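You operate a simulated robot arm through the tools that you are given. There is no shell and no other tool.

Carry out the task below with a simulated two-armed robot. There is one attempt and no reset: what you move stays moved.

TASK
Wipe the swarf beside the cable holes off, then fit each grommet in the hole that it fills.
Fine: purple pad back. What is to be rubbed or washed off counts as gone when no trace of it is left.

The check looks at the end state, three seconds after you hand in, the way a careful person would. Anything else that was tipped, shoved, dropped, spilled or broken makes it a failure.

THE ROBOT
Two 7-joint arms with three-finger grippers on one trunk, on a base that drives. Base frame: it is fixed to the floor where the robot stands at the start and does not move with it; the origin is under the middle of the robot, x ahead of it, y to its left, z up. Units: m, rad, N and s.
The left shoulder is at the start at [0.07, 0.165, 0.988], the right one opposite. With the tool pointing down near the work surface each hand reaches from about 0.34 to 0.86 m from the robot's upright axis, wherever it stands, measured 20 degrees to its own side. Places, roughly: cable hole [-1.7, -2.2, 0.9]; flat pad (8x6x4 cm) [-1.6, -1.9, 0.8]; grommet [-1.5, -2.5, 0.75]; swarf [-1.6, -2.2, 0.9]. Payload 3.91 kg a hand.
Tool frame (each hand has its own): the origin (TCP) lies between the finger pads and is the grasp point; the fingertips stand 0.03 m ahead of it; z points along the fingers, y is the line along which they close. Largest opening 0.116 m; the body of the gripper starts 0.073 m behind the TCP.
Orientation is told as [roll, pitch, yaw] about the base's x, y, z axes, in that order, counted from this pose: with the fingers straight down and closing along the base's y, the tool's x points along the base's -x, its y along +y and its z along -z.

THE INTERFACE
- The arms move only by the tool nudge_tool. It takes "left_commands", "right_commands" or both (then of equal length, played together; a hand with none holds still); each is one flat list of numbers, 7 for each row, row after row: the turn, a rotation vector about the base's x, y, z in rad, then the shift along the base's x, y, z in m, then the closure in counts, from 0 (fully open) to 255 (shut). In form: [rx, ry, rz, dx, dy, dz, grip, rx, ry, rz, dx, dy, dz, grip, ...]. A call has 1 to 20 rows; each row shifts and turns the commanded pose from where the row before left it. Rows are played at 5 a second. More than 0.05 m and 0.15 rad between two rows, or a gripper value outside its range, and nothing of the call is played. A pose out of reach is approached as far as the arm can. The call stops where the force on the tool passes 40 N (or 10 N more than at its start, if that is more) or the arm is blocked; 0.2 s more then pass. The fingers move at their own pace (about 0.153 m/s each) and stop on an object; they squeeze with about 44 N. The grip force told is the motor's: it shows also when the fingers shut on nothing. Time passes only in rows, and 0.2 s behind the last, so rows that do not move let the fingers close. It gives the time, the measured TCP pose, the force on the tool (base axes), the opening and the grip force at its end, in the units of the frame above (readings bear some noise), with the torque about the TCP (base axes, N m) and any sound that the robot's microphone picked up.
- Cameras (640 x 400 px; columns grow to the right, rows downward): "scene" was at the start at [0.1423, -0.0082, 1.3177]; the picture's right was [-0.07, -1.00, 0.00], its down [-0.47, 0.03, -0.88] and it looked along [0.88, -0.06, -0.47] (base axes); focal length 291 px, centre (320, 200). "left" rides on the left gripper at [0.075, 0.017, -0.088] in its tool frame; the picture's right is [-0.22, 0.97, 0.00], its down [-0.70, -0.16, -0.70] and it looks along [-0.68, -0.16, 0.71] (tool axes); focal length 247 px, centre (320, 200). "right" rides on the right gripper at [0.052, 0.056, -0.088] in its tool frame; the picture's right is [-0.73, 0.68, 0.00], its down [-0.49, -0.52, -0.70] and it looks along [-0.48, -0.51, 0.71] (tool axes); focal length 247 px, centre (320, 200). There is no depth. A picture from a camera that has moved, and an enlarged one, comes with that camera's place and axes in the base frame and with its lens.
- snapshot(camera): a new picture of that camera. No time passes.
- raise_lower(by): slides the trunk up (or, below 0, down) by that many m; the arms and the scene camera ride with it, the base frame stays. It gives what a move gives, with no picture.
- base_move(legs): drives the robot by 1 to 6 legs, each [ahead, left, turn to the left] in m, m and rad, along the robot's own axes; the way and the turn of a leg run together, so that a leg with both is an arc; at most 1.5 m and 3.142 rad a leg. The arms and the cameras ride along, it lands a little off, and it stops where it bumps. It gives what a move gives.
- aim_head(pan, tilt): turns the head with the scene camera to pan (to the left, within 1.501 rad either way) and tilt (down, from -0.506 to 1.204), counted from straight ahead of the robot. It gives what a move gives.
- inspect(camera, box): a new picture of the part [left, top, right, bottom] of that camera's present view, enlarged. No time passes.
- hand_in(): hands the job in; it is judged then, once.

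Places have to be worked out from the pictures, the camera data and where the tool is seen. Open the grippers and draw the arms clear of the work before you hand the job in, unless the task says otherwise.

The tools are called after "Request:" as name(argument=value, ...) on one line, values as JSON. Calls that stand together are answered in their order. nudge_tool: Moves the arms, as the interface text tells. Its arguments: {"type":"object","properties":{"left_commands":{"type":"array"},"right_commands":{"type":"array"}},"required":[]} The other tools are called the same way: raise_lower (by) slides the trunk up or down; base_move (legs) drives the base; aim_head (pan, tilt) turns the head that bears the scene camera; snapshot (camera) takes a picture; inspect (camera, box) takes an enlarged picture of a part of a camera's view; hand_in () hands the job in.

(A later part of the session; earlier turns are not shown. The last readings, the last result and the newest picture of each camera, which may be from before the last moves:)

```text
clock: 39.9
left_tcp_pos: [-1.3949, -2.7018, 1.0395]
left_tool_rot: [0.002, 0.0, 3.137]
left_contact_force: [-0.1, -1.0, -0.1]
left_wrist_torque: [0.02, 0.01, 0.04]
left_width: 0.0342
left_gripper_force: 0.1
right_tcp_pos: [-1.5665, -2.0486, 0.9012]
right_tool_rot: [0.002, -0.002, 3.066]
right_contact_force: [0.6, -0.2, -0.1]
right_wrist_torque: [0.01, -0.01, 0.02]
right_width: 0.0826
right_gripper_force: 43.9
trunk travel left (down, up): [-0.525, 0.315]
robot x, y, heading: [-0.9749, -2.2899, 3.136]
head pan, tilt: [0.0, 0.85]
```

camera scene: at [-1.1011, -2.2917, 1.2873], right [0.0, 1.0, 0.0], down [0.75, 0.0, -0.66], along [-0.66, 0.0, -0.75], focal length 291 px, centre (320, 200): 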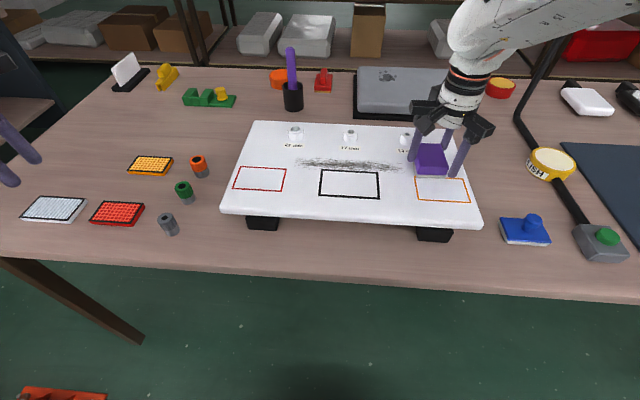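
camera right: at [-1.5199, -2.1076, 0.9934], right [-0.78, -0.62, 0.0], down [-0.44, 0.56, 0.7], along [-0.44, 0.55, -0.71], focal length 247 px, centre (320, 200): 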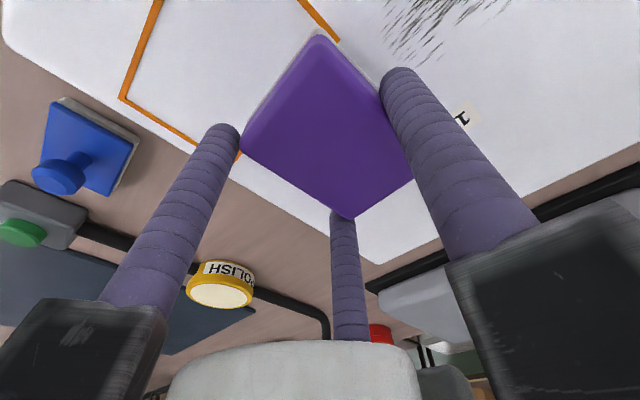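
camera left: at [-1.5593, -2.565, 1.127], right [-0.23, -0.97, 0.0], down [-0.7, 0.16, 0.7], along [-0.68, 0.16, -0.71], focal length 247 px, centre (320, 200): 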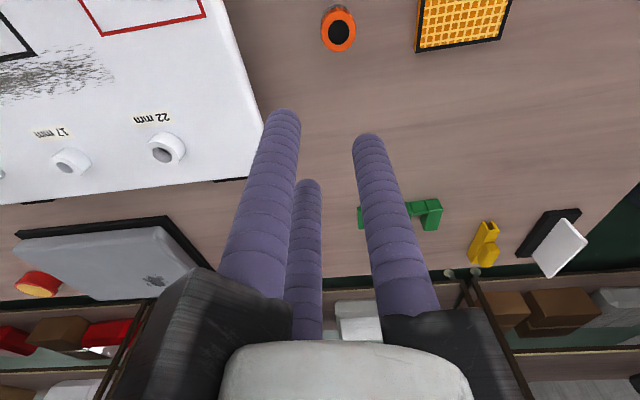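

No contact yet at z=0.901; I go on down by 2 mm steps.

Request:
nudge_tool(right_commands=[0, 0, 0, 0, 0, -0.002, 160, 0, 0, 0, 0, 0, -0.002, 160, 0, 0, 0, 0, 0, 0, 160])

```text
clock: 40.7
left_tcp_pos: [-1.3929, -2.7024, 1.0404]
left_tool_rot: [0.0, -0.001, 3.138]
left_contact_force: [-0.5, -0.5, 0.7]
left_wrist_torque: [0.0, 0.02, -0.02]
left_width: 0.0341
left_gripper_force: 0.0
right_tcp_pos: [-1.5668, -2.0483, 0.9003]
right_tool_rot: [0.002, -0.008, 3.065]
right_contact_force: [-6.1, 5.4, 26.9]
right_wrist_torque: [-0.13, -0.78, 0.08]
right_width: 0.0825
right_gripper_force: 43.7
trunk travel left (down, up): [-0.525, 0.315]
robot x, y, heading: [-0.9726, -2.2899, 3.136]
head pan, tilt: [0.0, 0.85]
```

Contact at z≈0.900 with 27 N, so the panel surface is at about 0.858. I ease off by 2 mm to press lightly and begin the first part of the stroke along the swarf.

Request:
nudge_tool(right_commands=[0, 0, 0, 0, 0, 0.002, 160, 0, 0, 0, -0.0012, -0.015, 0, 160, 0, 0, 0, -0.0012, -0.015, 0, 160, 0, 0, 0, -0.0012, -0.015, 0, 160, 0, 0, 0, 0, 0, 0, 160])

Request:
inspect(camera="scene", box=[200, 90, 490, 260])

```text
clock: 41.9
left_tcp_pos: [-1.3922, -2.7012, 1.0397]
left_tool_rot: [0.001, -0.004, 3.138]
left_contact_force: [1.4, 0.3, -0.6]
left_wrist_torque: [0.01, 0.02, 0.02]
left_width: 0.0342
left_gripper_force: 0.0
right_tcp_pos: [-1.5697, -2.0924, 0.9003]
right_tool_rot: [0.002, -0.002, 3.066]
right_contact_force: [4.0, 6.5, 22.3]
right_wrist_torque: [0.08, -0.32, 0.02]
right_width: 0.0827
right_gripper_force: 43.9
trunk travel left (down, up): [-0.525, 0.315]
robot x, y, heading: [-0.9697, -2.2907, 3.135]
head pan, tilt: [0.0, 0.85]
```

```text
2.21 times, centred on (345, 175) of scene
camera zoom: at [-1.0986, -2.2912, 1.2876], right [0.0, 1.0, 0.0], down [0.75, 0.0, -0.66], along [-0.66, 0.0, -0.75], focal length 643 px, centre (265, 255)
```

zoom: 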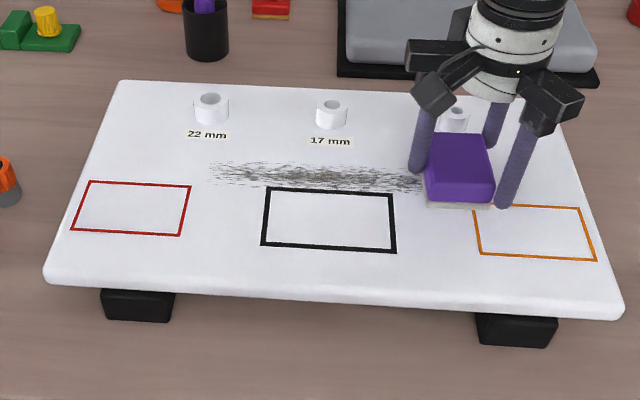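

The pad slides with 22 N down and the panel stays put. I ease off 1 mm more and sweep on across the swarf to its left end.

Request:
nudge_tool(right_commands=[0, 0, 0, 0, 0, 0.001, 160, 0, 0, 0, -0.0016, -0.019, 0, 160, 0, 0, 0, -0.0016, -0.019, 0, 160, 0, 0, 0, -0.0016, -0.019, 0, 160, 0, 0, 0, -0.0016, -0.019, 0, 160, 0, 0, 0, -0.0016, -0.019, 0, 160, 0, 0, 0, -0.0016, -0.019, 0, 160, 0, 0, 0, -0.0016, -0.019, 0, 160, 0, 0, 0, 0, 0, 0, 160])

Request:
inspect(camera="scene", box=[200, 90, 490, 260])

```text
clock: 43.9
left_tcp_pos: [-1.3942, -2.702, 1.0392]
left_tool_rot: [0.0, -0.001, 3.137]
left_contact_force: [0.7, -0.6, 0.5]
left_wrist_torque: [-0.01, -0.03, 0.02]
left_width: 0.0337
left_gripper_force: 0.0
right_tcp_pos: [-1.5836, -2.226, 0.9009]
right_tool_rot: [0.0, -0.001, 3.062]
right_contact_force: [-0.4, -0.2, 0.1]
right_wrist_torque: [0.0, 0.03, 0.01]
right_width: 0.0826
right_gripper_force: 43.9
trunk travel left (down, up): [-0.525, 0.315]
robot x, y, heading: [-0.9705, -2.2891, 3.135]
head pan, tilt: [0.0, 0.85]
```

```text
2.21 times, centred on (345, 175) of scene
camera zoom: at [-1.1013, -2.2913, 1.2872], right [0.0, 1.0, 0.0], down [0.75, 0.0, -0.66], along [-0.66, 0.0, -0.75], focal length 643 px, centre (265, 255)
```

zoom: 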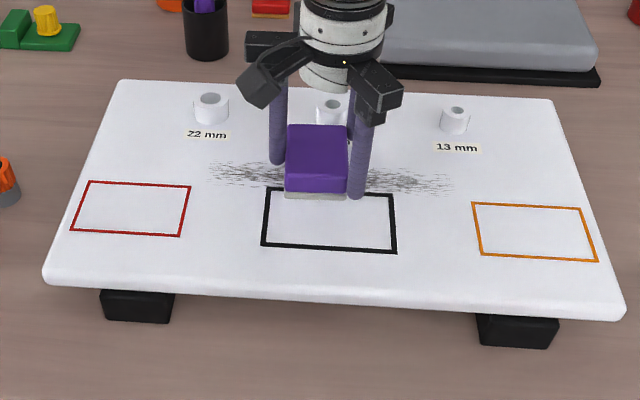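

Contact was lost on this pass (0 N) and part of the swarf is still there on the right. I lower by about 1.2 mm and rub back to the right end.

Request:
nudge_tool(right_commands=[0, 0, 0, 0, 0, -0.0012, 160, 0, 0, 0, 0, 0, 0, 160, 0, 0, 0, 0.0012, 0.015, 0, 160, 0, 0, 0, 0.0012, 0.015, 0, 160, 0, 0, 0, 0, 0, 0, 160])

Request:
inspect(camera="scene", box=[200, 90, 490, 260])

```text
clock: 45.1
left_tcp_pos: [-1.3929, -2.703, 1.0403]
left_tool_rot: [-0.002, -0.002, 3.137]
left_contact_force: [0.1, 0.7, -0.4]
left_wrist_torque: [-0.03, -0.02, -0.03]
left_width: 0.0343
left_gripper_force: 0.0
right_tcp_pos: [-1.5783, -2.1983, 0.9012]
right_tool_rot: [0.002, -0.007, 3.066]
right_contact_force: [-4.4, -8.7, 31.5]
right_wrist_torque: [-0.69, -0.95, -0.31]
right_width: 0.0824
right_gripper_force: 44.0
trunk travel left (down, up): [-0.525, 0.315]
robot x, y, heading: [-0.9719, -2.2895, 3.139]
head pan, tilt: [0.0, 0.85]
```

```text
2.21 times, centred on (345, 175) of scene
camera zoom: at [-1.0991, -2.2933, 1.2878], right [0.0, 1.0, 0.0], down [0.75, 0.0, -0.66], along [-0.66, 0.0, -0.75], focal length 643 px, centre (265, 255)
```

zoom: 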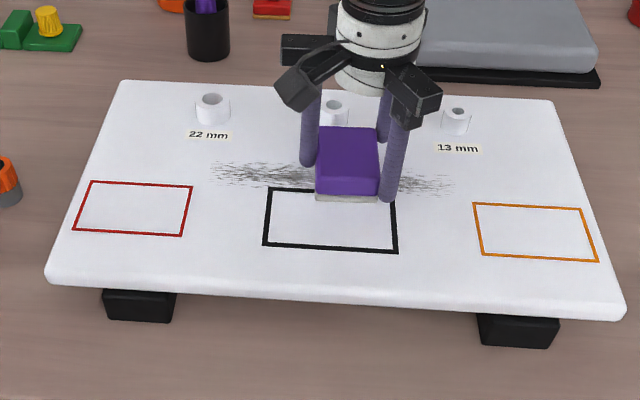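

Now 31 N, a bit much; I lift by 0.5 mm and rub on to the right end, then look.

Request:
nudge_tool(right_commands=[0, 0, 0, 0, 0, 0.0005, 160, 0, 0, 0, 0.0016, 0.019, 0, 160, 0, 0, 0, 0.0016, 0.019, 0, 160, 0, 0, 0, 0.0016, 0.019, 0, 160, 0, 0, 0, 0.0016, 0.019, 0, 160, 0, 0, 0, 0.0016, 0.019, 0, 160, 0, 0, 0, 0.0016, 0.019, 0, 160, 0, 0, 0, 0.0016, 0.019, 0, 160, 0, 0, 0, 0, 0, 0, 160])

Request:
inspect(camera="scene", box=[200, 90, 490, 260])

```text
clock: 47.1
left_tcp_pos: [-1.3935, -2.7028, 1.0388]
left_tool_rot: [-0.001, -0.003, 3.138]
left_contact_force: [0.2, 0.0, -0.3]
left_wrist_torque: [0.01, 0.01, 0.0]
left_width: 0.0342
left_gripper_force: 0.1
right_tcp_pos: [-1.566, -2.0627, 0.9006]
right_tool_rot: [-0.001, -0.005, 3.065]
right_contact_force: [-1.0, -6.3, 23.5]
right_wrist_torque: [-0.49, 0.18, 0.04]
right_width: 0.0826
right_gripper_force: 44.0
trunk travel left (down, up): [-0.525, 0.315]
robot x, y, heading: [-0.9735, -2.2904, 3.136]
head pan, tilt: [0.0, 0.85]
```

```text
2.21 times, centred on (345, 175) of scene
camera zoom: at [-1.0991, -2.2934, 1.2875], right [0.0, 1.0, 0.0], down [0.75, 0.0, -0.66], along [-0.66, 0.0, -0.75], focal length 643 px, centre (265, 255)
```

zoom: 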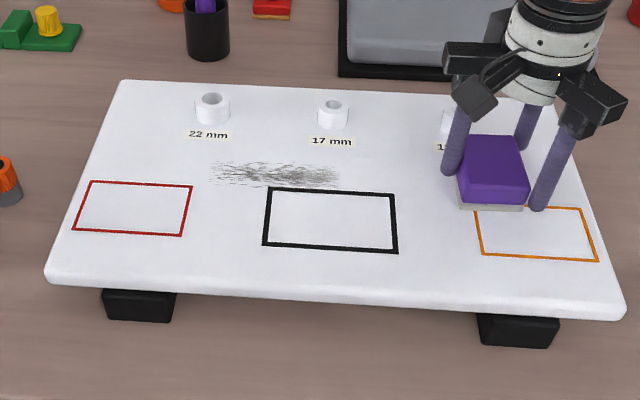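

With proper pressure one pass cleans it completely. I now sweep at the same height all the way to the left end.

Request:
nudge_tool(right_commands=[0, 0, 0, -0.0016, -0.0195, 0, 160, 0, 0, 0, -0.0016, -0.0195, 0, 160, 0, 0, 0, -0.0016, -0.0195, 0, 160, 0, 0, 0, -0.0016, -0.0195, 0, 160, 0, 0, 0, -0.0016, -0.0195, 0, 160, 0, 0, 0, -0.0016, -0.0195, 0, 160, 0, 0, 0, -0.0016, -0.0195, 0, 160, 0, 0, 0, -0.0016, -0.0195, 0, 160, 0, 0, 0, -0.0016, -0.0195, 0, 160, 0, 0, 0, -0.0016, -0.0195, 0, 160, 0, 0, 0, -0.0016, -0.0195, 0, 160, 0, 0, 0, 0, 0, 0, 160])

Request:
inspect(camera="scene", box=[200, 90, 490, 260])

```text
clock: 49.7
left_tcp_pos: [-1.3923, -2.6998, 1.0414]
left_tool_rot: [-0.001, -0.003, 3.137]
left_contact_force: [-0.4, 0.3, 0.3]
left_wrist_torque: [0.01, 0.02, 0.01]
left_width: 0.0343
left_gripper_force: 0.0
right_tcp_pos: [-1.5848, -2.277, 0.9003]
right_tool_rot: [0.002, -0.003, 3.065]
right_contact_force: [-0.2, 5.0, 19.6]
right_wrist_torque: [0.14, 0.14, -0.05]
right_width: 0.0826
right_gripper_force: 44.1
trunk travel left (down, up): [-0.525, 0.315]
robot x, y, heading: [-0.9722, -2.2883, 3.135]
head pan, tilt: [0.0, 0.85]
```

```text
2.21 times, centred on (345, 175) of scene
camera zoom: at [-1.0991, -2.2909, 1.2875], right [0.0, 1.0, 0.0], down [0.75, 0.0, -0.66], along [-0.66, 0.0, -0.75], focal length 643 px, centre (265, 255)
```

zoom: 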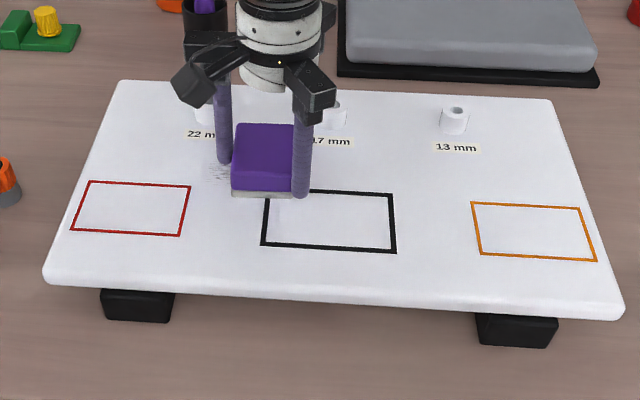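

Clean behind the pad; only a little is left at the left end. I continue to the left past it, then rub back over the whole length.

Request:
nudge_tool(right_commands=[0, 0, 0, -0.0016, -0.0195, 0, 160, 0, 0, 0, -0.0016, -0.0195, 0, 160, 0, 0, 0, -0.0016, -0.0195, 0, 160, 0, 0, 0, -0.0016, -0.0195, 0, 160, 0, 0, 0, -0.0016, -0.0195, 0, 160, 0, 0, 0, 0, 0, 0, 160])

Request:
inspect(camera="scene", box=[200, 90, 490, 260])

```text
clock: 51.3
left_tcp_pos: [-1.3948, -2.702, 1.039]
left_tool_rot: [0.0, -0.001, 3.138]
left_contact_force: [-0.4, -0.5, 1.2]
left_wrist_torque: [-0.04, -0.03, 0.01]
left_width: 0.0343
left_gripper_force: 0.0
right_tcp_pos: [-1.6101, -2.3556, 0.9256]
right_tool_rot: [0.069, -0.002, 3.021]
right_contact_force: [0.0, 0.1, -1.4]
right_wrist_torque: [0.02, 0.02, 0.0]
right_width: 0.0822
right_gripper_force: 44.3
trunk travel left (down, up): [-0.525, 0.315]
robot x, y, heading: [-0.9759, -2.2895, 3.136]
head pan, tilt: [0.0, 0.85]
stopped in row 6 (right hand): the arm was blocked; the commanded pose is now the measured one
```

```text
2.21 times, centred on (345, 175) of scene
camera zoom: at [-1.1018, -2.2914, 1.2872], right [0.0, 1.0, 0.0], down [0.75, 0.0, -0.66], along [-0.66, 0.0, -0.75], focal length 643 px, centre (265, 255)
```

zoom: 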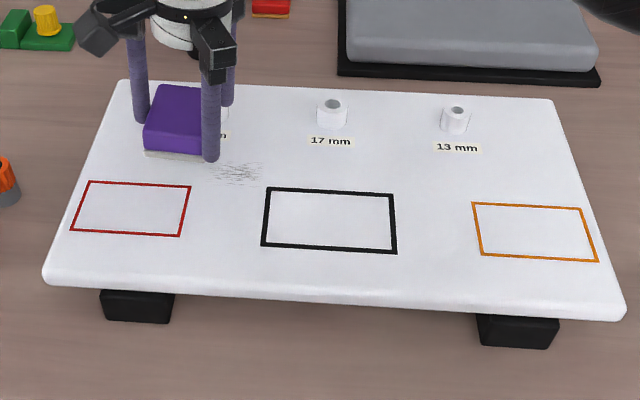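

The arm was blocked near its limit at the left end: the hand rose 2.5 cm and tilted slightly, while the panel and bosses look unmoved. I lift, move back to the right and straighten the tool, then check.

Request:
nudge_tool(right_commands=[0, 0, 0, 0, 0, 0.02, 160, 0.02, -0.003, 0.015, 0.005, 0.01, 0.02, 160, 0.02, -0.003, 0.015, 0.01, 0.02, 0, 160, 0.028, -0.002, 0.011, 0.01, 0.03, 0, 160, 0, 0, 0, 0, 0.03, 0, 160, 0, 0, 0, 0, 0, 0, 160])

Request:
snapshot(camera="scene")

Request:
snapshot(camera="right")

```text
clock: 52.7
left_tcp_pos: [-1.3941, -2.7025, 1.0387]
left_tool_rot: [-0.001, 0.001, 3.138]
left_contact_force: [0.2, 0.1, -0.5]
left_wrist_torque: [0.01, 0.01, -0.02]
left_width: 0.0341
left_gripper_force: 0.0
right_tcp_pos: [-1.5832, -2.2687, 0.9643]
right_tool_rot: [-0.004, -0.006, 3.067]
right_contact_force: [-0.4, 0.4, -2.2]
right_wrist_torque: [0.04, 0.03, -0.01]
right_width: 0.0823
right_gripper_force: 44.2
trunk travel left (down, up): [-0.525, 0.315]
robot x, y, heading: [-0.9756, -2.2895, 3.138]
head pan, tilt: [0.0, 0.85]
```

```text
taken
camera scene: at [-1.1013, -2.2926, 1.2872], right [0.0, 1.0, 0.0], down [0.75, 0.0, -0.66], along [-0.66, 0.0, -0.75], focal length 291 px, centre (320, 200)
```

scene: 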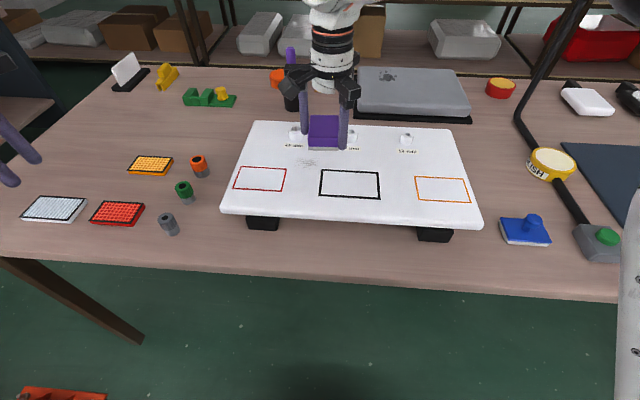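

```text
taken
camera right: at [-1.5366, -2.3299, 1.0507], right [-0.78, -0.62, 0.0], down [-0.44, 0.55, 0.7], along [-0.44, 0.55, -0.71], focal length 247 px, centre (320, 200)
```

right: 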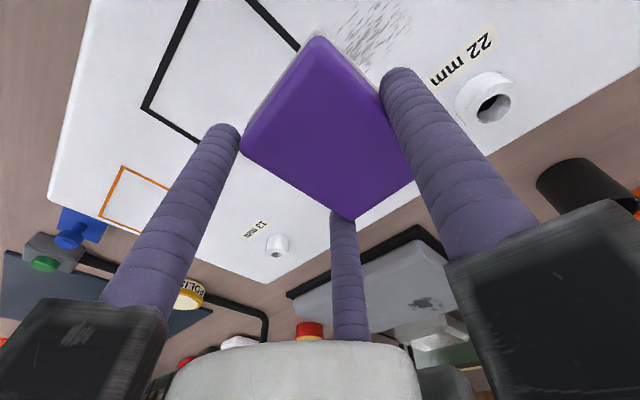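

Nothing else was touched; only a small patch of swarf at the left end remains. I shift the base 0.15 m to its left so the right hand can reach there comfortably.

Request:
base_move(legs=[[0, 0.15, 0]])

Request:
snapshot(camera="scene")

```text
clock: 54.1
left_tcp_pos: [-1.3917, -2.8528, 1.0392]
left_tool_rot: [-0.001, 0.001, -3.14]
left_contact_force: [0.5, 0.4, -0.7]
left_wrist_torque: [0.07, -0.03, 0.0]
left_width: 0.0341
left_gripper_force: 0.1
right_tcp_pos: [-1.5843, -2.4185, 0.9647]
right_tool_rot: [-0.005, -0.002, 3.072]
right_contact_force: [0.0, -0.2, -1.4]
right_wrist_torque: [0.04, -0.01, 0.03]
right_width: 0.0823
right_gripper_force: 44.0
trunk travel left (down, up): [-0.525, 0.315]
robot x, y, heading: [-0.9747, -2.4377, -3.138]
head pan, tilt: [0.0, 0.85]
```

```text
taken
camera scene: at [-1.1015, -2.4394, 1.2872], right [0.0, 1.0, 0.0], down [0.75, 0.0, -0.66], along [-0.66, 0.0, -0.75], focal length 291 px, centre (320, 200)
```

scene: 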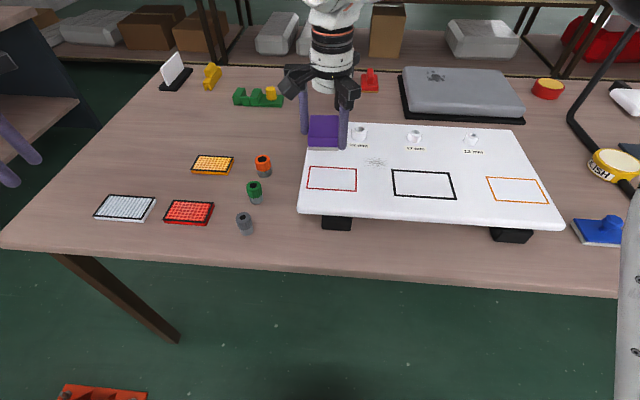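

The hand now stands left of the patch. I enlarge the patch to see what is left before lowering the pad.

Request:
inspect(camera="scene", box=[290, 110, 570, 240])

Request:
nudge_tool(right_commands=[0.004, 0, -0.008, -0.0054, 0.019, 0, 160, 0, 0, 0, -0.0054, 0.019, 0, 160, 0, 0, 0, 0, 0, -0.03, 160, 0, 0, 0, 0, 0, -0.02, 160, 0, 0, 0, 0, 0, -0.01, 160, 0, 0, 0, 0, 0, 0, 160])

```text
2.29 times, centred on (430, 175) of scene
camera zoom: at [-1.1015, -2.4394, 1.2872], right [0.0, 1.0, 0.0], down [0.75, 0.0, -0.66], along [-0.66, 0.0, -0.75], focal length 666 px, centre (69, 257)
```

zoom: 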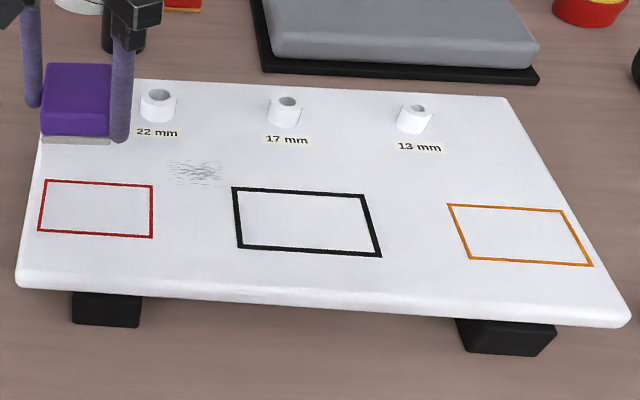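

```text
clock: 55.5
left_tcp_pos: [-1.3924, -2.8508, 1.0386]
left_tool_rot: [0.0, 0.0, -3.139]
left_contact_force: [0.2, -0.4, 0.0]
left_wrist_torque: [-0.03, 0.01, -0.02]
left_width: 0.0342
left_gripper_force: 0.0
right_tcp_pos: [-1.5938, -2.3794, 0.9038]
right_tool_rot: [-0.008, -0.003, 3.063]
right_contact_force: [0.5, -0.4, -0.4]
right_wrist_torque: [-0.01, -0.01, -0.01]
right_width: 0.0824
right_gripper_force: 43.7
trunk travel left (down, up): [-0.525, 0.315]
robot x, y, heading: [-0.9763, -2.4356, -3.139]
head pan, tilt: [0.0, 0.85]
```

The remaining patch is at about y=-2.35 to -2.29. I level the tool and lower in small steps onto the panel.

Request:
nudge_tool(right_commands=[-0.008, 0, 0, 0, 0, -0.002, 160, 0, 0, 0, 0, 0, -0.001, 160, 0, 0, 0, 0, 0, -0.001, 160, 0, 0, 0, 0, 0, 0, 160])

```text
clock: 56.5
left_tcp_pos: [-1.3915, -2.8516, 1.0395]
left_tool_rot: [0.0, -0.001, -3.141]
left_contact_force: [-0.2, -0.7, 0.6]
left_wrist_torque: [-0.01, 0.01, 0.01]
left_width: 0.0342
left_gripper_force: 0.1
right_tcp_pos: [-1.5947, -2.3814, 0.9004]
right_tool_rot: [0.003, -0.003, 3.063]
right_contact_force: [0.3, 0.6, 4.2]
right_wrist_torque: [-0.12, 0.06, -0.03]
right_width: 0.0825
right_gripper_force: 43.4
trunk travel left (down, up): [-0.525, 0.315]
robot x, y, heading: [-0.9728, -2.4355, -3.139]
head pan, tilt: [0.0, 0.85]
```

Light contact (4 N). I press about 1.3 mm more and rub to the right across the patch.

Request:
nudge_tool(right_commands=[0, 0, 0, 0, 0, -0.0013, 160, 0, 0, 0, 0, 0, 0, 160, 0, 0, 0, 0.0013, 0.0155, 0, 160, 0, 0, 0, 0.0013, 0.0155, 0, 160, 0, 0, 0, 0.0013, 0.0155, 0, 160, 0, 0, 0, 0.0013, 0.0155, 0, 160, 0, 0, 0, 0.0013, 0.0155, 0, 160, 0, 0, 0, 0.0013, 0.0155, 0, 160, 0, 0, 0, 0.0013, 0.0155, 0, 160, 0, 0, 0, 0.0013, 0.0155, 0, 160, 0, 0, 0, 0, 0, 0, 160])

Request:
inspect(camera="scene", box=[290, 110, 570, 240])

```text
clock: 58.9
left_tcp_pos: [-1.3901, -2.8511, 1.0395]
left_tool_rot: [-0.001, -0.003, -3.141]
left_contact_force: [0.0, 0.0, -0.2]
left_wrist_torque: [0.01, -0.03, -0.02]
left_width: 0.0343
left_gripper_force: 0.1
right_tcp_pos: [-1.5834, -2.2568, 0.9005]
right_tool_rot: [-0.002, -0.005, 3.064]
right_contact_force: [0.4, -3.1, 12.2]
right_wrist_torque: [-0.36, 0.37, 0.02]
right_width: 0.0824
right_gripper_force: 44.0
trunk travel left (down, up): [-0.525, 0.315]
robot x, y, heading: [-0.974, -2.4368, -3.142]
head pan, tilt: [0.0, 0.85]
```

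```text
2.29 times, centred on (430, 175) of scene
camera zoom: at [-1.1, -2.4395, 1.2874], right [0.0, 1.0, 0.0], down [0.75, 0.0, -0.66], along [-0.66, 0.0, -0.75], focal length 666 px, centre (69, 257)
```

zoom: 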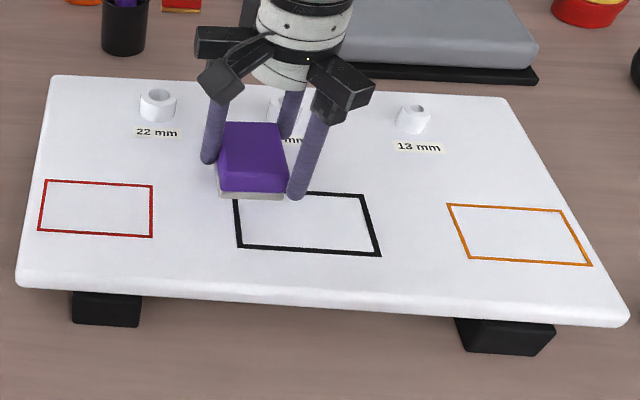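

The patch is gone. For thoroughness I rub on at this pressure over the full length to the right end.

Request:
nudge_tool(right_commands=[0, 0, 0, 0.0015, 0.018, -0.0003, 160, 0, 0, 0, 0.0015, 0.018, 0, 160, 0, 0, 0, 0.0015, 0.018, 0, 160, 0, 0, 0, 0.0015, 0.018, 0, 160, 0, 0, 0, 0.0015, 0.018, 0, 160, 0, 0, 0, 0.0015, 0.018, 0, 160, 0, 0, 0, 0.0015, 0.018, 0, 160, 0, 0, 0, 0.0015, 0.018, 0, 160, 0, 0, 0, 0.0015, 0.018, 0, 160, 0, 0, 0, 0.0015, 0.018, 0, 160, 0, 0, 0, 0, 0, 0, 160])

Request:
inspect(camera="scene", box=[290, 110, 570, 240])

```text
clock: 61.3
left_tcp_pos: [-1.3921, -2.8508, 1.0388]
left_tool_rot: [-0.001, 0.0, -3.14]
left_contact_force: [0.5, 0.6, 0.1]
left_wrist_torque: [-0.02, -0.01, -0.02]
left_width: 0.0341
left_gripper_force: 0.1
right_tcp_pos: [-1.5701, -2.0743, 0.9007]
right_tool_rot: [-0.002, 0.0, 3.065]
right_contact_force: [1.3, 0.1, 0.2]
right_wrist_torque: [0.02, 0.06, 0.03]
right_width: 0.0823
right_gripper_force: 44.2
trunk travel left (down, up): [-0.525, 0.315]
robot x, y, heading: [-0.9718, -2.4351, -3.136]
head pan, tilt: [0.0, 0.85]
```

```text
2.29 times, centred on (430, 175) of scene
camera zoom: at [-1.1014, -2.4389, 1.2872], right [0.0, 1.0, 0.0], down [0.75, 0.0, -0.66], along [-0.66, 0.0, -0.75], focal length 666 px, centre (69, 257)
```

zoom: 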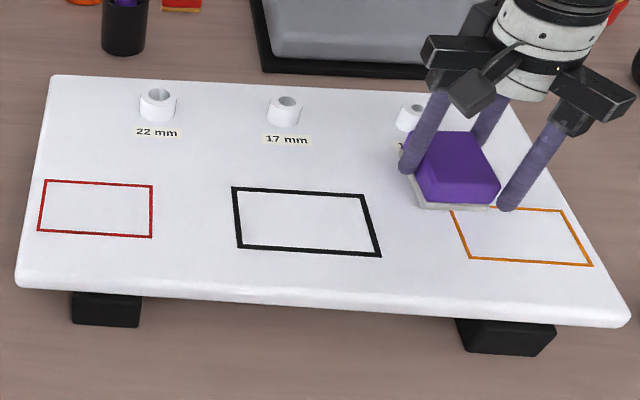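

The panel looks clean. I lift the pad clear and inspect the wiped strip closely for any trace.

Request:
nudge_tool(right_commands=[0, 0, 0, 0, 0, 0.01, 160, 0, 0, 0, 0, 0, 0.02, 160, 0, 0, 0, 0, 0, 0.033, 160, 0, 0, 0, -0.005, 0.045, 0, 160, 0, 0, 0, -0.01, 0.045, 0, 160, 0, 0, 0, -0.01, 0.045, 0, 160, 0, 0, 0, -0.01, 0.045, 0, 160, 0, 0, 0, -0.012, 0.037, 0, 160, 0, 0, 0, 0, 0, 0, 160])

Request:
inspect(camera="scene", box=[335, 135, 435, 195])

Request:
inspect(camera="scene", box=[425, 135, 525, 195])

Request:
snapshot(camera="scene")

Request:
snapshot(camera="right")

```text
clock: 63.3
left_tcp_pos: [-1.3913, -2.8509, 1.0393]
left_tool_rot: [0.001, -0.002, -3.141]
left_contact_force: [0.8, -0.3, 0.6]
left_wrist_torque: [0.04, 0.01, -0.04]
left_width: 0.034
left_gripper_force: 0.0
right_tcp_pos: [-1.6126, -1.8558, 0.9602]
right_tool_rot: [-0.001, -0.003, 3.063]
right_contact_force: [0.6, -0.3, -1.2]
right_wrist_torque: [0.01, 0.03, 0.0]
right_width: 0.0822
right_gripper_force: 44.3
trunk travel left (down, up): [-0.525, 0.315]
robot x, y, heading: [-0.9737, -2.4399, -3.136]
head pan, tilt: [0.0, 0.85]
```

```text
6.40 times, centred on (385, 165) of scene
camera zoom: at [-1.1009, -2.4394, 1.2873], right [0.0, 1.0, 0.0], down [0.75, 0.0, -0.66], along [-0.66, 0.0, -0.75], focal length 1864 px, centre (-96, 424)
```

zoom: 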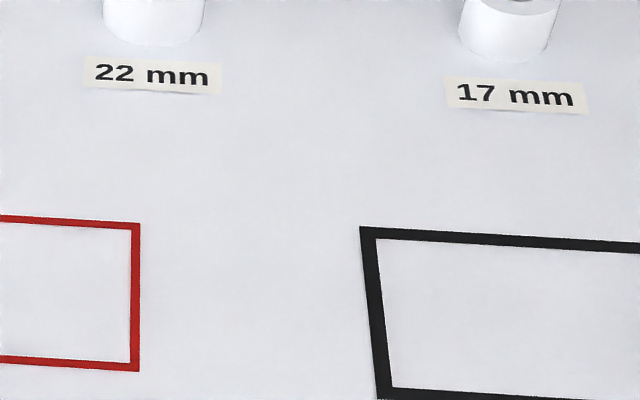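

```text
6.40 times, centred on (475, 165) of scene
camera zoom: at [-1.1009, -2.4394, 1.2873], right [0.0, 1.0, 0.0], down [0.75, 0.0, -0.66], along [-0.66, 0.0, -0.75], focal length 1864 px, centre (-672, 424)
```

zoom: 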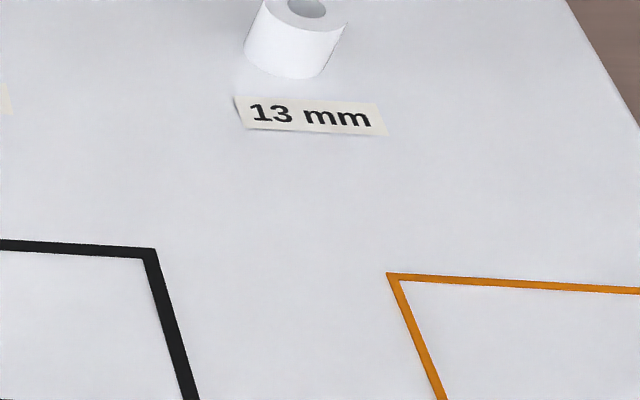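

```text
taken
camera scene: at [-1.1009, -2.4394, 1.2873], right [0.0, 1.0, 0.0], down [0.75, 0.0, -0.66], along [-0.66, 0.0, -0.75], focal length 291 px, centre (320, 200)
```

scene: 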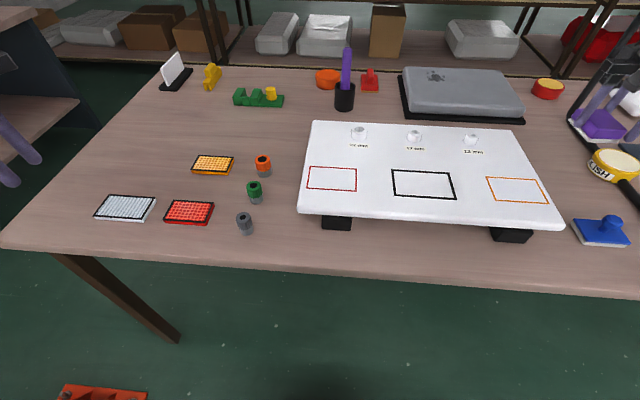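

```text
taken
camera right: at [-1.5683, -1.916, 1.0467], right [-0.78, -0.62, 0.0], down [-0.44, 0.56, 0.7], along [-0.44, 0.55, -0.71], focal length 247 px, centre (320, 200)
```

right: 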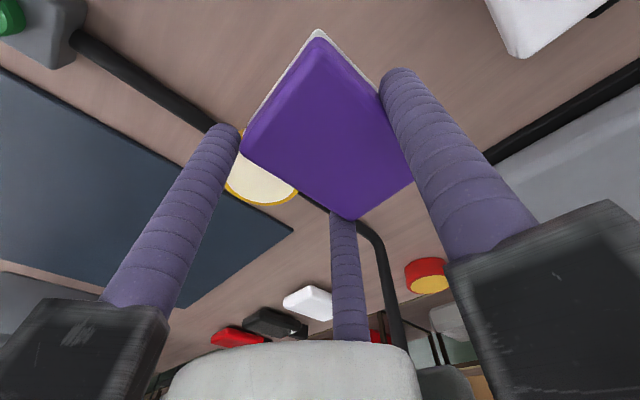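

The wiped strip shows no trace. Before setting the pad down I check whether it moved in the grip, and view its old place.

Request:
inspect(camera="right", box=[220, 10, 430, 230])

Request:
aim_head(pan=-0.5, tilt=0.75)

Request:
snapshot(camera="scene")

```text
1.82 times, centred on (325, 120) of right
camera zoom: at [-1.5683, -1.916, 1.0467], right [-0.78, -0.62, 0.0], down [-0.44, 0.56, 0.7], along [-0.44, 0.55, -0.71], focal length 449 px, centre (311, 346)
```

zoom: 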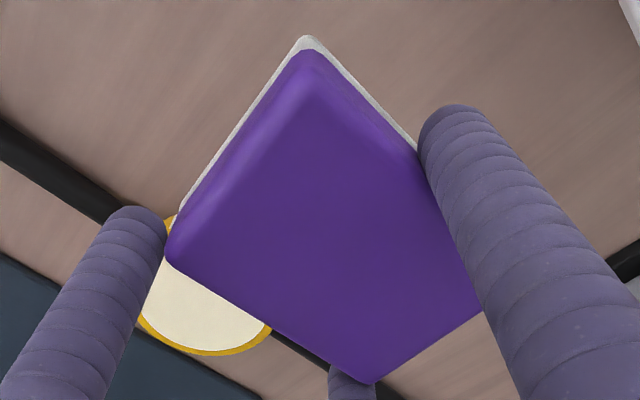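

```text
clock: 64.2
left_tcp_pos: [-1.3919, -2.8509, 1.039]
left_tool_rot: [0.001, -0.002, -3.138]
left_contact_force: [-0.4, 0.8, 0.2]
left_wrist_torque: [0.0, 0.0, 0.01]
left_width: 0.034
left_gripper_force: 0.0
right_tcp_pos: [-1.6159, -1.8546, 0.9603]
right_tool_rot: [0.0, -0.002, 3.063]
right_contact_force: [0.4, 0.4, -0.4]
right_wrist_torque: [0.02, -0.01, 0.0]
right_width: 0.0819
right_gripper_force: 43.7
trunk travel left (down, up): [-0.525, 0.315]
robot x, y, heading: [-0.977, -2.4363, -3.138]
head pan, tilt: [-0.499, 0.75]
```

```text
taken
camera scene: at [-1.0962, -2.399, 1.2952], right [0.48, 0.88, 0.0], down [0.6, -0.32, -0.73], along [-0.64, 0.35, -0.68], focal length 291 px, centre (320, 200)
```

scene: 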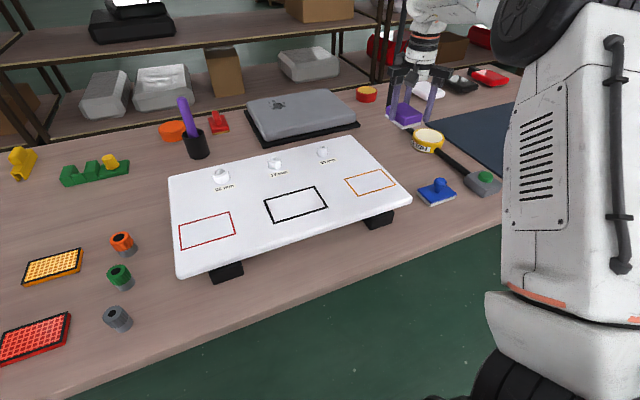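

The pad shifted only about 1 mm in the grip. I line up so its centre returns to (-1.619,-1.867) with yaw -0.07 and lower it to just above the bench.

Request:
nudge_tool(right_commands=[0, 0, 0.008, -0.0026, -0.0024, 0, 160, 0, 0, 0, 0, 0, -0.035, 160, 0, 0, 0, 0, 0, -0.035, 160, 0, 0, 0, 0, 0, -0.025, 160, 0, 0, 0, 0, 0, -0.015, 160, 0, 0, 0, 0, 0, -0.004, 160, 0, 0, 0, 0, 0, 0, 160])

Request:
snapshot(camera="right")

Request:
inspect(camera="scene", box=[360, 60, 480, 210])

```text
clock: 65.8
left_tcp_pos: [-1.3923, -2.85, 1.0402]
left_tool_rot: [0.001, 0.001, -3.138]
left_contact_force: [-0.3, -0.1, 0.6]
left_wrist_torque: [-0.04, -0.03, 0.02]
left_width: 0.034
left_gripper_force: 0.1
right_tcp_pos: [-1.6202, -1.8617, 0.8468]
right_tool_rot: [-0.002, -0.002, 3.072]
right_contact_force: [-0.3, 0.2, -1.3]
right_wrist_torque: [0.01, 0.0, -0.02]
right_width: 0.0817
right_gripper_force: 44.1
trunk travel left (down, up): [-0.525, 0.315]
robot x, y, heading: [-0.9753, -2.4379, -3.144]
head pan, tilt: [-0.499, 0.75]
```

```text
taken
camera right: at [-1.572, -1.9224, 0.9341], right [-0.78, -0.63, 0.0], down [-0.45, 0.55, 0.7], along [-0.44, 0.55, -0.71], focal length 247 px, centre (320, 200)
```

right: 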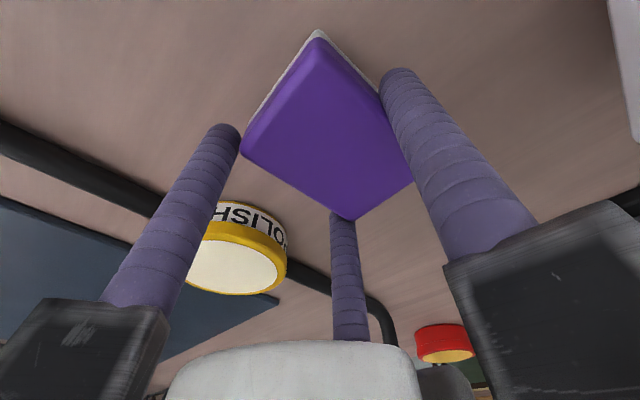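

```text
2.67 times, centred on (420, 135) of scene
camera zoom: at [-1.0962, -2.3988, 1.2952], right [0.48, 0.88, 0.0], down [0.6, -0.33, -0.73], along [-0.64, 0.35, -0.68], focal length 777 px, centre (53, 373)
```

zoom: 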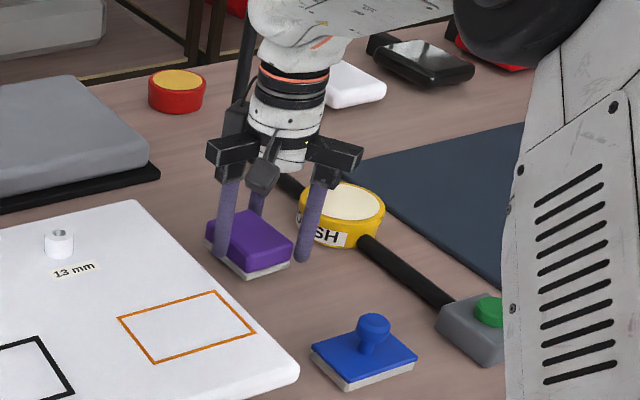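

The reading is about 4 mm off the aim; I hold still for a second reading to average out the noise.

Request:
nudge_tool(right_commands=[0, 0, 0, 0, 0, 0, 160, 0, 0, 0, 0, 0, 0, 160])

Request:
nudge_tool(right_commands=[0, 0, 0, 0, 0, 0, 160])

```text
clock: 66.4
left_tcp_pos: [-1.3918, -2.8503, 1.0391]
left_tool_rot: [-0.001, 0.001, -3.139]
left_contact_force: [0.5, -0.4, 1.2]
left_wrist_torque: [0.02, 0.01, -0.01]
left_width: 0.0341
left_gripper_force: 0.0
right_tcp_pos: [-1.6176, -1.8626, 0.8475]
right_tool_rot: [-0.001, 0.0, 3.072]
right_contact_force: [-0.1, 0.3, -1.4]
right_wrist_torque: [0.02, 0.01, -0.01]
right_width: 0.0819
right_gripper_force: 44.1
trunk travel left (down, up): [-0.525, 0.315]
robot x, y, heading: [-0.9716, -2.4349, -3.142]
head pan, tilt: [-0.499, 0.75]
```

```text
clock: 66.8
left_tcp_pos: [-1.392, -2.8505, 1.0377]
left_tool_rot: [0.0, 0.001, -3.14]
left_contact_force: [0.5, -0.2, -0.2]
left_wrist_torque: [0.01, 0.01, -0.01]
left_width: 0.0342
left_gripper_force: 0.1
right_tcp_pos: [-1.6186, -1.8615, 0.848]
right_tool_rot: [-0.001, -0.002, 3.071]
right_contact_force: [-0.2, -1.1, -1.5]
right_wrist_torque: [0.02, 0.01, -0.01]
right_width: 0.082
right_gripper_force: 44.0
trunk travel left (down, up): [-0.525, 0.315]
robot x, y, heading: [-0.9736, -2.4366, -3.141]
head pan, tilt: [-0.499, 0.75]
```

Average position is (-1.6188,-1.8619); I correct by (+2,+4) mm and go down gently to contact.

Request:
nudge_tool(right_commands=[0, 0, 0, 0.0019, 0.0043, 0, 160, 0, 0, 0, 0, 0, -0.003, 160, 0, 0, 0, 0, 0, -0.0015, 160, 0, 0, 0, 0, 0, 0, 160])

Request:
inspect(camera="right", box=[220, 10, 430, 230])

```text
clock: 67.8
left_tcp_pos: [-1.3912, -2.8509, 1.0389]
left_tool_rot: [0.001, 0.0, -3.141]
left_contact_force: [0.6, 0.1, -0.3]
left_wrist_torque: [0.0, 0.0, 0.04]
left_width: 0.0341
left_gripper_force: 0.0
right_tcp_pos: [-1.6175, -1.8571, 0.8424]
right_tool_rot: [-0.003, -0.002, 3.071]
right_contact_force: [0.0, -0.2, -0.6]
right_wrist_torque: [0.0, -0.01, 0.0]
right_width: 0.0818
right_gripper_force: 44.0
trunk travel left (down, up): [-0.525, 0.315]
robot x, y, heading: [-0.9748, -2.4334, -3.142]
head pan, tilt: [-0.499, 0.75]
```

```text
1.82 times, centred on (325, 120) of right
camera zoom: at [-1.57, -1.9175, 0.9297], right [-0.78, -0.63, 0.0], down [-0.45, 0.55, 0.7], along [-0.44, 0.55, -0.71], focal length 449 px, centre (311, 346)
```

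zoom: 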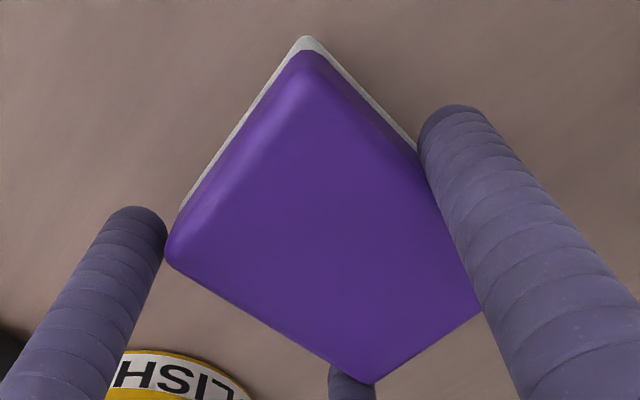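

The pad's near corner projects to (-1.583,-1.899) versus (-1.581,-1.901) at the start — within 2–3 mm. I fine-tune by (+1.5,-1.5) mm and lower onto the bench.

Request:
nudge_tool(right_commands=[0, 0, 0, 0.0015, -0.0015, 0, 160, 0, 0, 0, 0, 0, -0.001, 160, 0, 0, 0, 0, 0, -0.001, 160, 0, 0, 0, 0, 0, 0, 160])

```text
clock: 68.8
left_tcp_pos: [-1.3912, -2.8502, 1.0386]
left_tool_rot: [0.0, 0.0, -3.139]
left_contact_force: [-0.3, 0.3, 0.4]
left_wrist_torque: [0.05, 0.02, 0.0]
left_width: 0.0339
left_gripper_force: 0.0
right_tcp_pos: [-1.6153, -1.8595, 0.8418]
right_tool_rot: [-0.002, 0.0, 3.071]
right_contact_force: [0.2, -0.6, -1.2]
right_wrist_torque: [0.02, 0.01, -0.04]
right_width: 0.0819
right_gripper_force: 43.8
trunk travel left (down, up): [-0.525, 0.315]
robot x, y, heading: [-0.9741, -2.4375, -3.141]
head pan, tilt: [-0.499, 0.75]
```

No contact yet at z≈0.841; I go down 1 mm at a time.

Request:
nudge_tool(right_commands=[0, 0, 0, 0, 0, -0.001, 160, 0, 0, 0, 0, 0, 0, 160])

Request:
nudge_tool(right_commands=[0, 0, 0, 0, 0, -0.001, 160, 0, 0, 0, 0, 0, 0, 160])

```text
clock: 69.4
left_tcp_pos: [-1.3913, -2.8503, 1.0385]
left_tool_rot: [-0.002, -0.001, -3.14]
left_contact_force: [-0.3, -0.1, -0.6]
left_wrist_torque: [0.0, 0.01, 0.01]
left_width: 0.0341
left_gripper_force: 0.1
right_tcp_pos: [-1.6165, -1.8608, 0.8402]
right_tool_rot: [0.0, -0.002, 3.071]
right_contact_force: [0.3, 0.4, -2.1]
right_wrist_torque: [0.01, -0.03, -0.01]
right_width: 0.0821
right_gripper_force: 43.7
trunk travel left (down, up): [-0.525, 0.315]
robot x, y, heading: [-0.974, -2.4389, -3.143]
head pan, tilt: [-0.499, 0.75]
```

```text
clock: 70.0
left_tcp_pos: [-1.3921, -2.8506, 1.0389]
left_tool_rot: [0.0, 0.0, -3.14]
left_contact_force: [0.8, -0.7, 0.4]
left_wrist_torque: [-0.05, -0.02, 0.0]
left_width: 0.034
left_gripper_force: 0.1
right_tcp_pos: [-1.6161, -1.8593, 0.8404]
right_tool_rot: [-0.002, -0.004, 3.072]
right_contact_force: [-2.1, 1.3, 3.6]
right_wrist_torque: [-0.11, 0.08, -0.03]
right_width: 0.0821
right_gripper_force: 43.8
trunk travel left (down, up): [-0.525, 0.315]
robot x, y, heading: [-0.9752, -2.4341, -3.135]
head pan, tilt: [-0.499, 0.75]
```

The pad touches the bench (about 4 N). I open gently to 0.099 m and rise straight up.

Request:
nudge_tool(right_commands=[0, 0, 0, 0, 0, 0, 65, 0, 0, 0, 0, 0, 0, 50, 0, 0, 0, 0, 0, 0, 37, 0, 0, 0, 0, 0, 0, 37, 0, 0, 0, 0, 0, 0.01, 37, 0, 0, 0, 0, 0, 0.02, 37, 0, 0, 0, 0, 0, 0.04, 37, 0, 0, 0, 0, 0, 0.05, 37, 0, 0, 0, 0, 0, 0, 37])

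Request:
snapshot(camera="right")

Request:
inspect(camera="right", box=[240, 0, 400, 150])

Request:
inspect(camera="scene", box=[380, 80, 460, 160])

```text
clock: 72.0
left_tcp_pos: [-1.3924, -2.8507, 1.0397]
left_tool_rot: [-0.001, 0.0, -3.139]
left_contact_force: [-0.6, -0.7, -0.1]
left_wrist_torque: [-0.03, 0.01, 0.0]
left_width: 0.034
left_gripper_force: 0.1
right_tcp_pos: [-1.6168, -1.8582, 0.9623]
right_tool_rot: [-0.001, -0.001, 3.071]
right_contact_force: [-0.6, 0.2, -0.4]
right_wrist_torque: [0.0, -0.01, 0.0]
right_width: 0.0992
right_gripper_force: 0.0
trunk travel left (down, up): [-0.525, 0.315]
robot x, y, heading: [-0.9724, -2.4385, -3.14]
head pan, tilt: [-0.499, 0.75]
```

```text
taken
camera right: at [-1.5699, -1.919, 1.0478], right [-0.78, -0.63, 0.0], down [-0.45, 0.56, 0.7], along [-0.44, 0.55, -0.71], focal length 247 px, centre (320, 200)
```

right: 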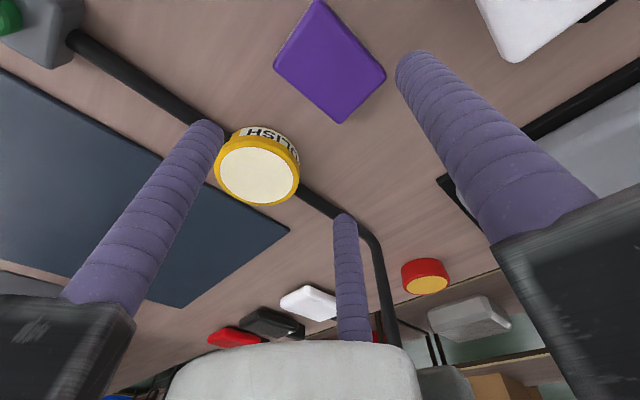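

```text
2.67 times, centred on (320, 75) of right
camera zoom: at [-1.5699, -1.919, 1.0478], right [-0.78, -0.63, 0.0], down [-0.45, 0.56, 0.7], along [-0.44, 0.55, -0.71], focal length 659 px, centre (320, 533)
```

zoom: 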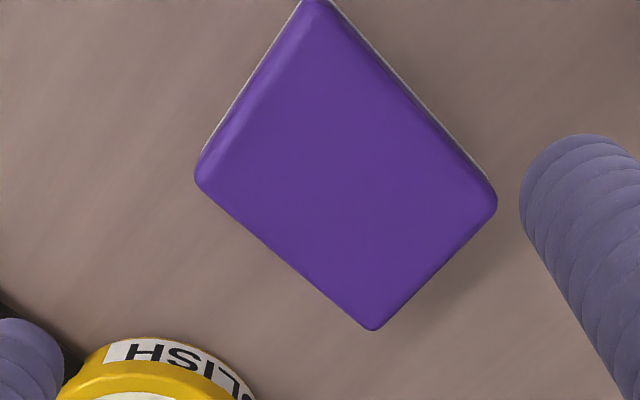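

```text
5.00 times, centred on (420, 120) of scene
camera zoom: at [-1.0966, -2.3984, 1.2952], right [0.48, 0.88, 0.0], down [0.6, -0.33, -0.73], along [-0.64, 0.35, -0.68], focal length 1456 px, centre (-180, 600)
```

zoom: 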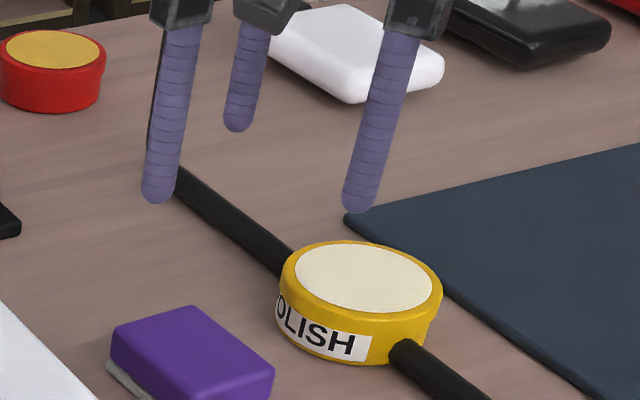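

The purple pad is back in place within a few millimetres, and the tin and lamp are untouched. I pull the right hand back, and then drive 0.31 m to the right so the left arm can reach both the grommets and all holes.

Request:
nudge_tool(right_commands=[0, 0, 0, 0.02, -0.005, 0.03, 0, 0, 0, 0, 0.04, -0.018, 0.03, 0, 0, 0, 0, 0.04, -0.018, 0.01, 0, 0, 0, 0, 0.04, -0.018, 0, 0, 0, 0, 0, 0.04, -0.018, 0, 0, 0, 0, 0, 0.04, -0.018, 0, 0, 0, 0, 0, 0.04, -0.018, 0, 0, 0, 0, 0, 0.037, -0.018, 0, 0, 0, 0, 0, 0, 0, 0, 0])

Request:
base_move(legs=[[0, -0.31, 0]])

Request:
aim_head(pan=0.15, tilt=0.85)

Request:
snapshot(camera="scene")

Request:
snapshot(camera="left")

```text
refused: row 2 steps farther than a row can; nothing moved
```

```text
clock: 74.1
left_tcp_pos: [-1.3934, -2.5325, 1.0382]
left_tool_rot: [0.0, 0.002, 3.138]
left_contact_force: [0.2, -0.2, -0.2]
left_wrist_torque: [-0.03, -0.01, 0.01]
left_width: 0.0342
left_gripper_force: 0.0
right_tcp_pos: [-1.6141, -1.5409, 0.9615]
right_tool_rot: [-0.001, -0.003, 3.069]
right_contact_force: [1.1, 0.4, -0.7]
right_wrist_torque: [-0.04, 0.0, 0.0]
right_width: 0.0992
right_gripper_force: 0.0
trunk travel left (down, up): [-0.525, 0.315]
robot x, y, heading: [-0.9753, -2.1177, 3.137]
head pan, tilt: [-0.499, 0.75]
```

```text
clock: 75.2
left_tcp_pos: [-1.3929, -2.5321, 1.0392]
left_tool_rot: [0.0, -0.001, 3.14]
left_contact_force: [-0.2, -0.7, -0.3]
left_wrist_torque: [0.05, 0.03, -0.03]
left_width: 0.034
left_gripper_force: 0.1
right_tcp_pos: [-1.6147, -1.5403, 0.961]
right_tool_rot: [-0.002, -0.002, 3.069]
right_contact_force: [-0.3, 0.0, 0.1]
right_wrist_torque: [0.03, 0.01, 0.03]
right_width: 0.0991
right_gripper_force: 0.1
trunk travel left (down, up): [-0.525, 0.315]
robot x, y, heading: [-0.9724, -2.1211, 3.137]
head pan, tilt: [0.15, 0.85]
```

```text
taken
camera scene: at [-1.1007, -2.1335, 1.2872], right [-0.15, 0.99, 0.0], down [0.74, 0.11, -0.66], along [-0.65, -0.1, -0.75], focal length 291 px, centre (320, 200)
```

scene: 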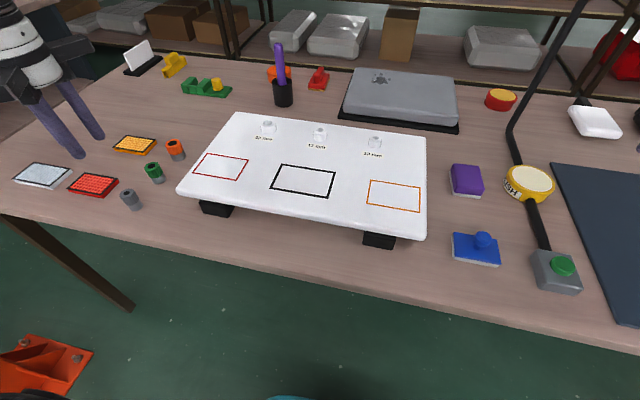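

```text
taken
camera left: at [-1.3175, -2.5491, 1.1268], right [-0.23, -0.97, 0.0], down [-0.7, 0.16, 0.7], along [-0.68, 0.16, -0.71], focal length 247 px, centre (320, 200)
```

left: 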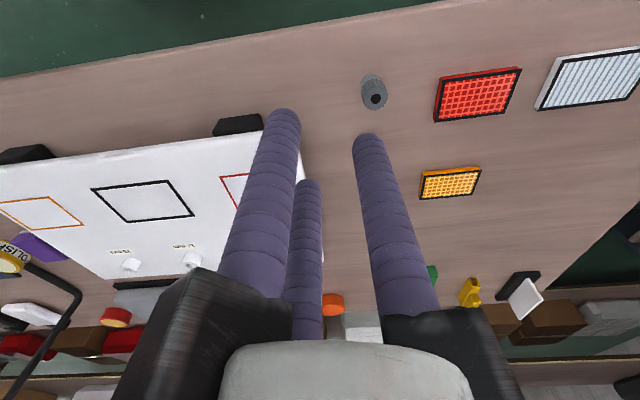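

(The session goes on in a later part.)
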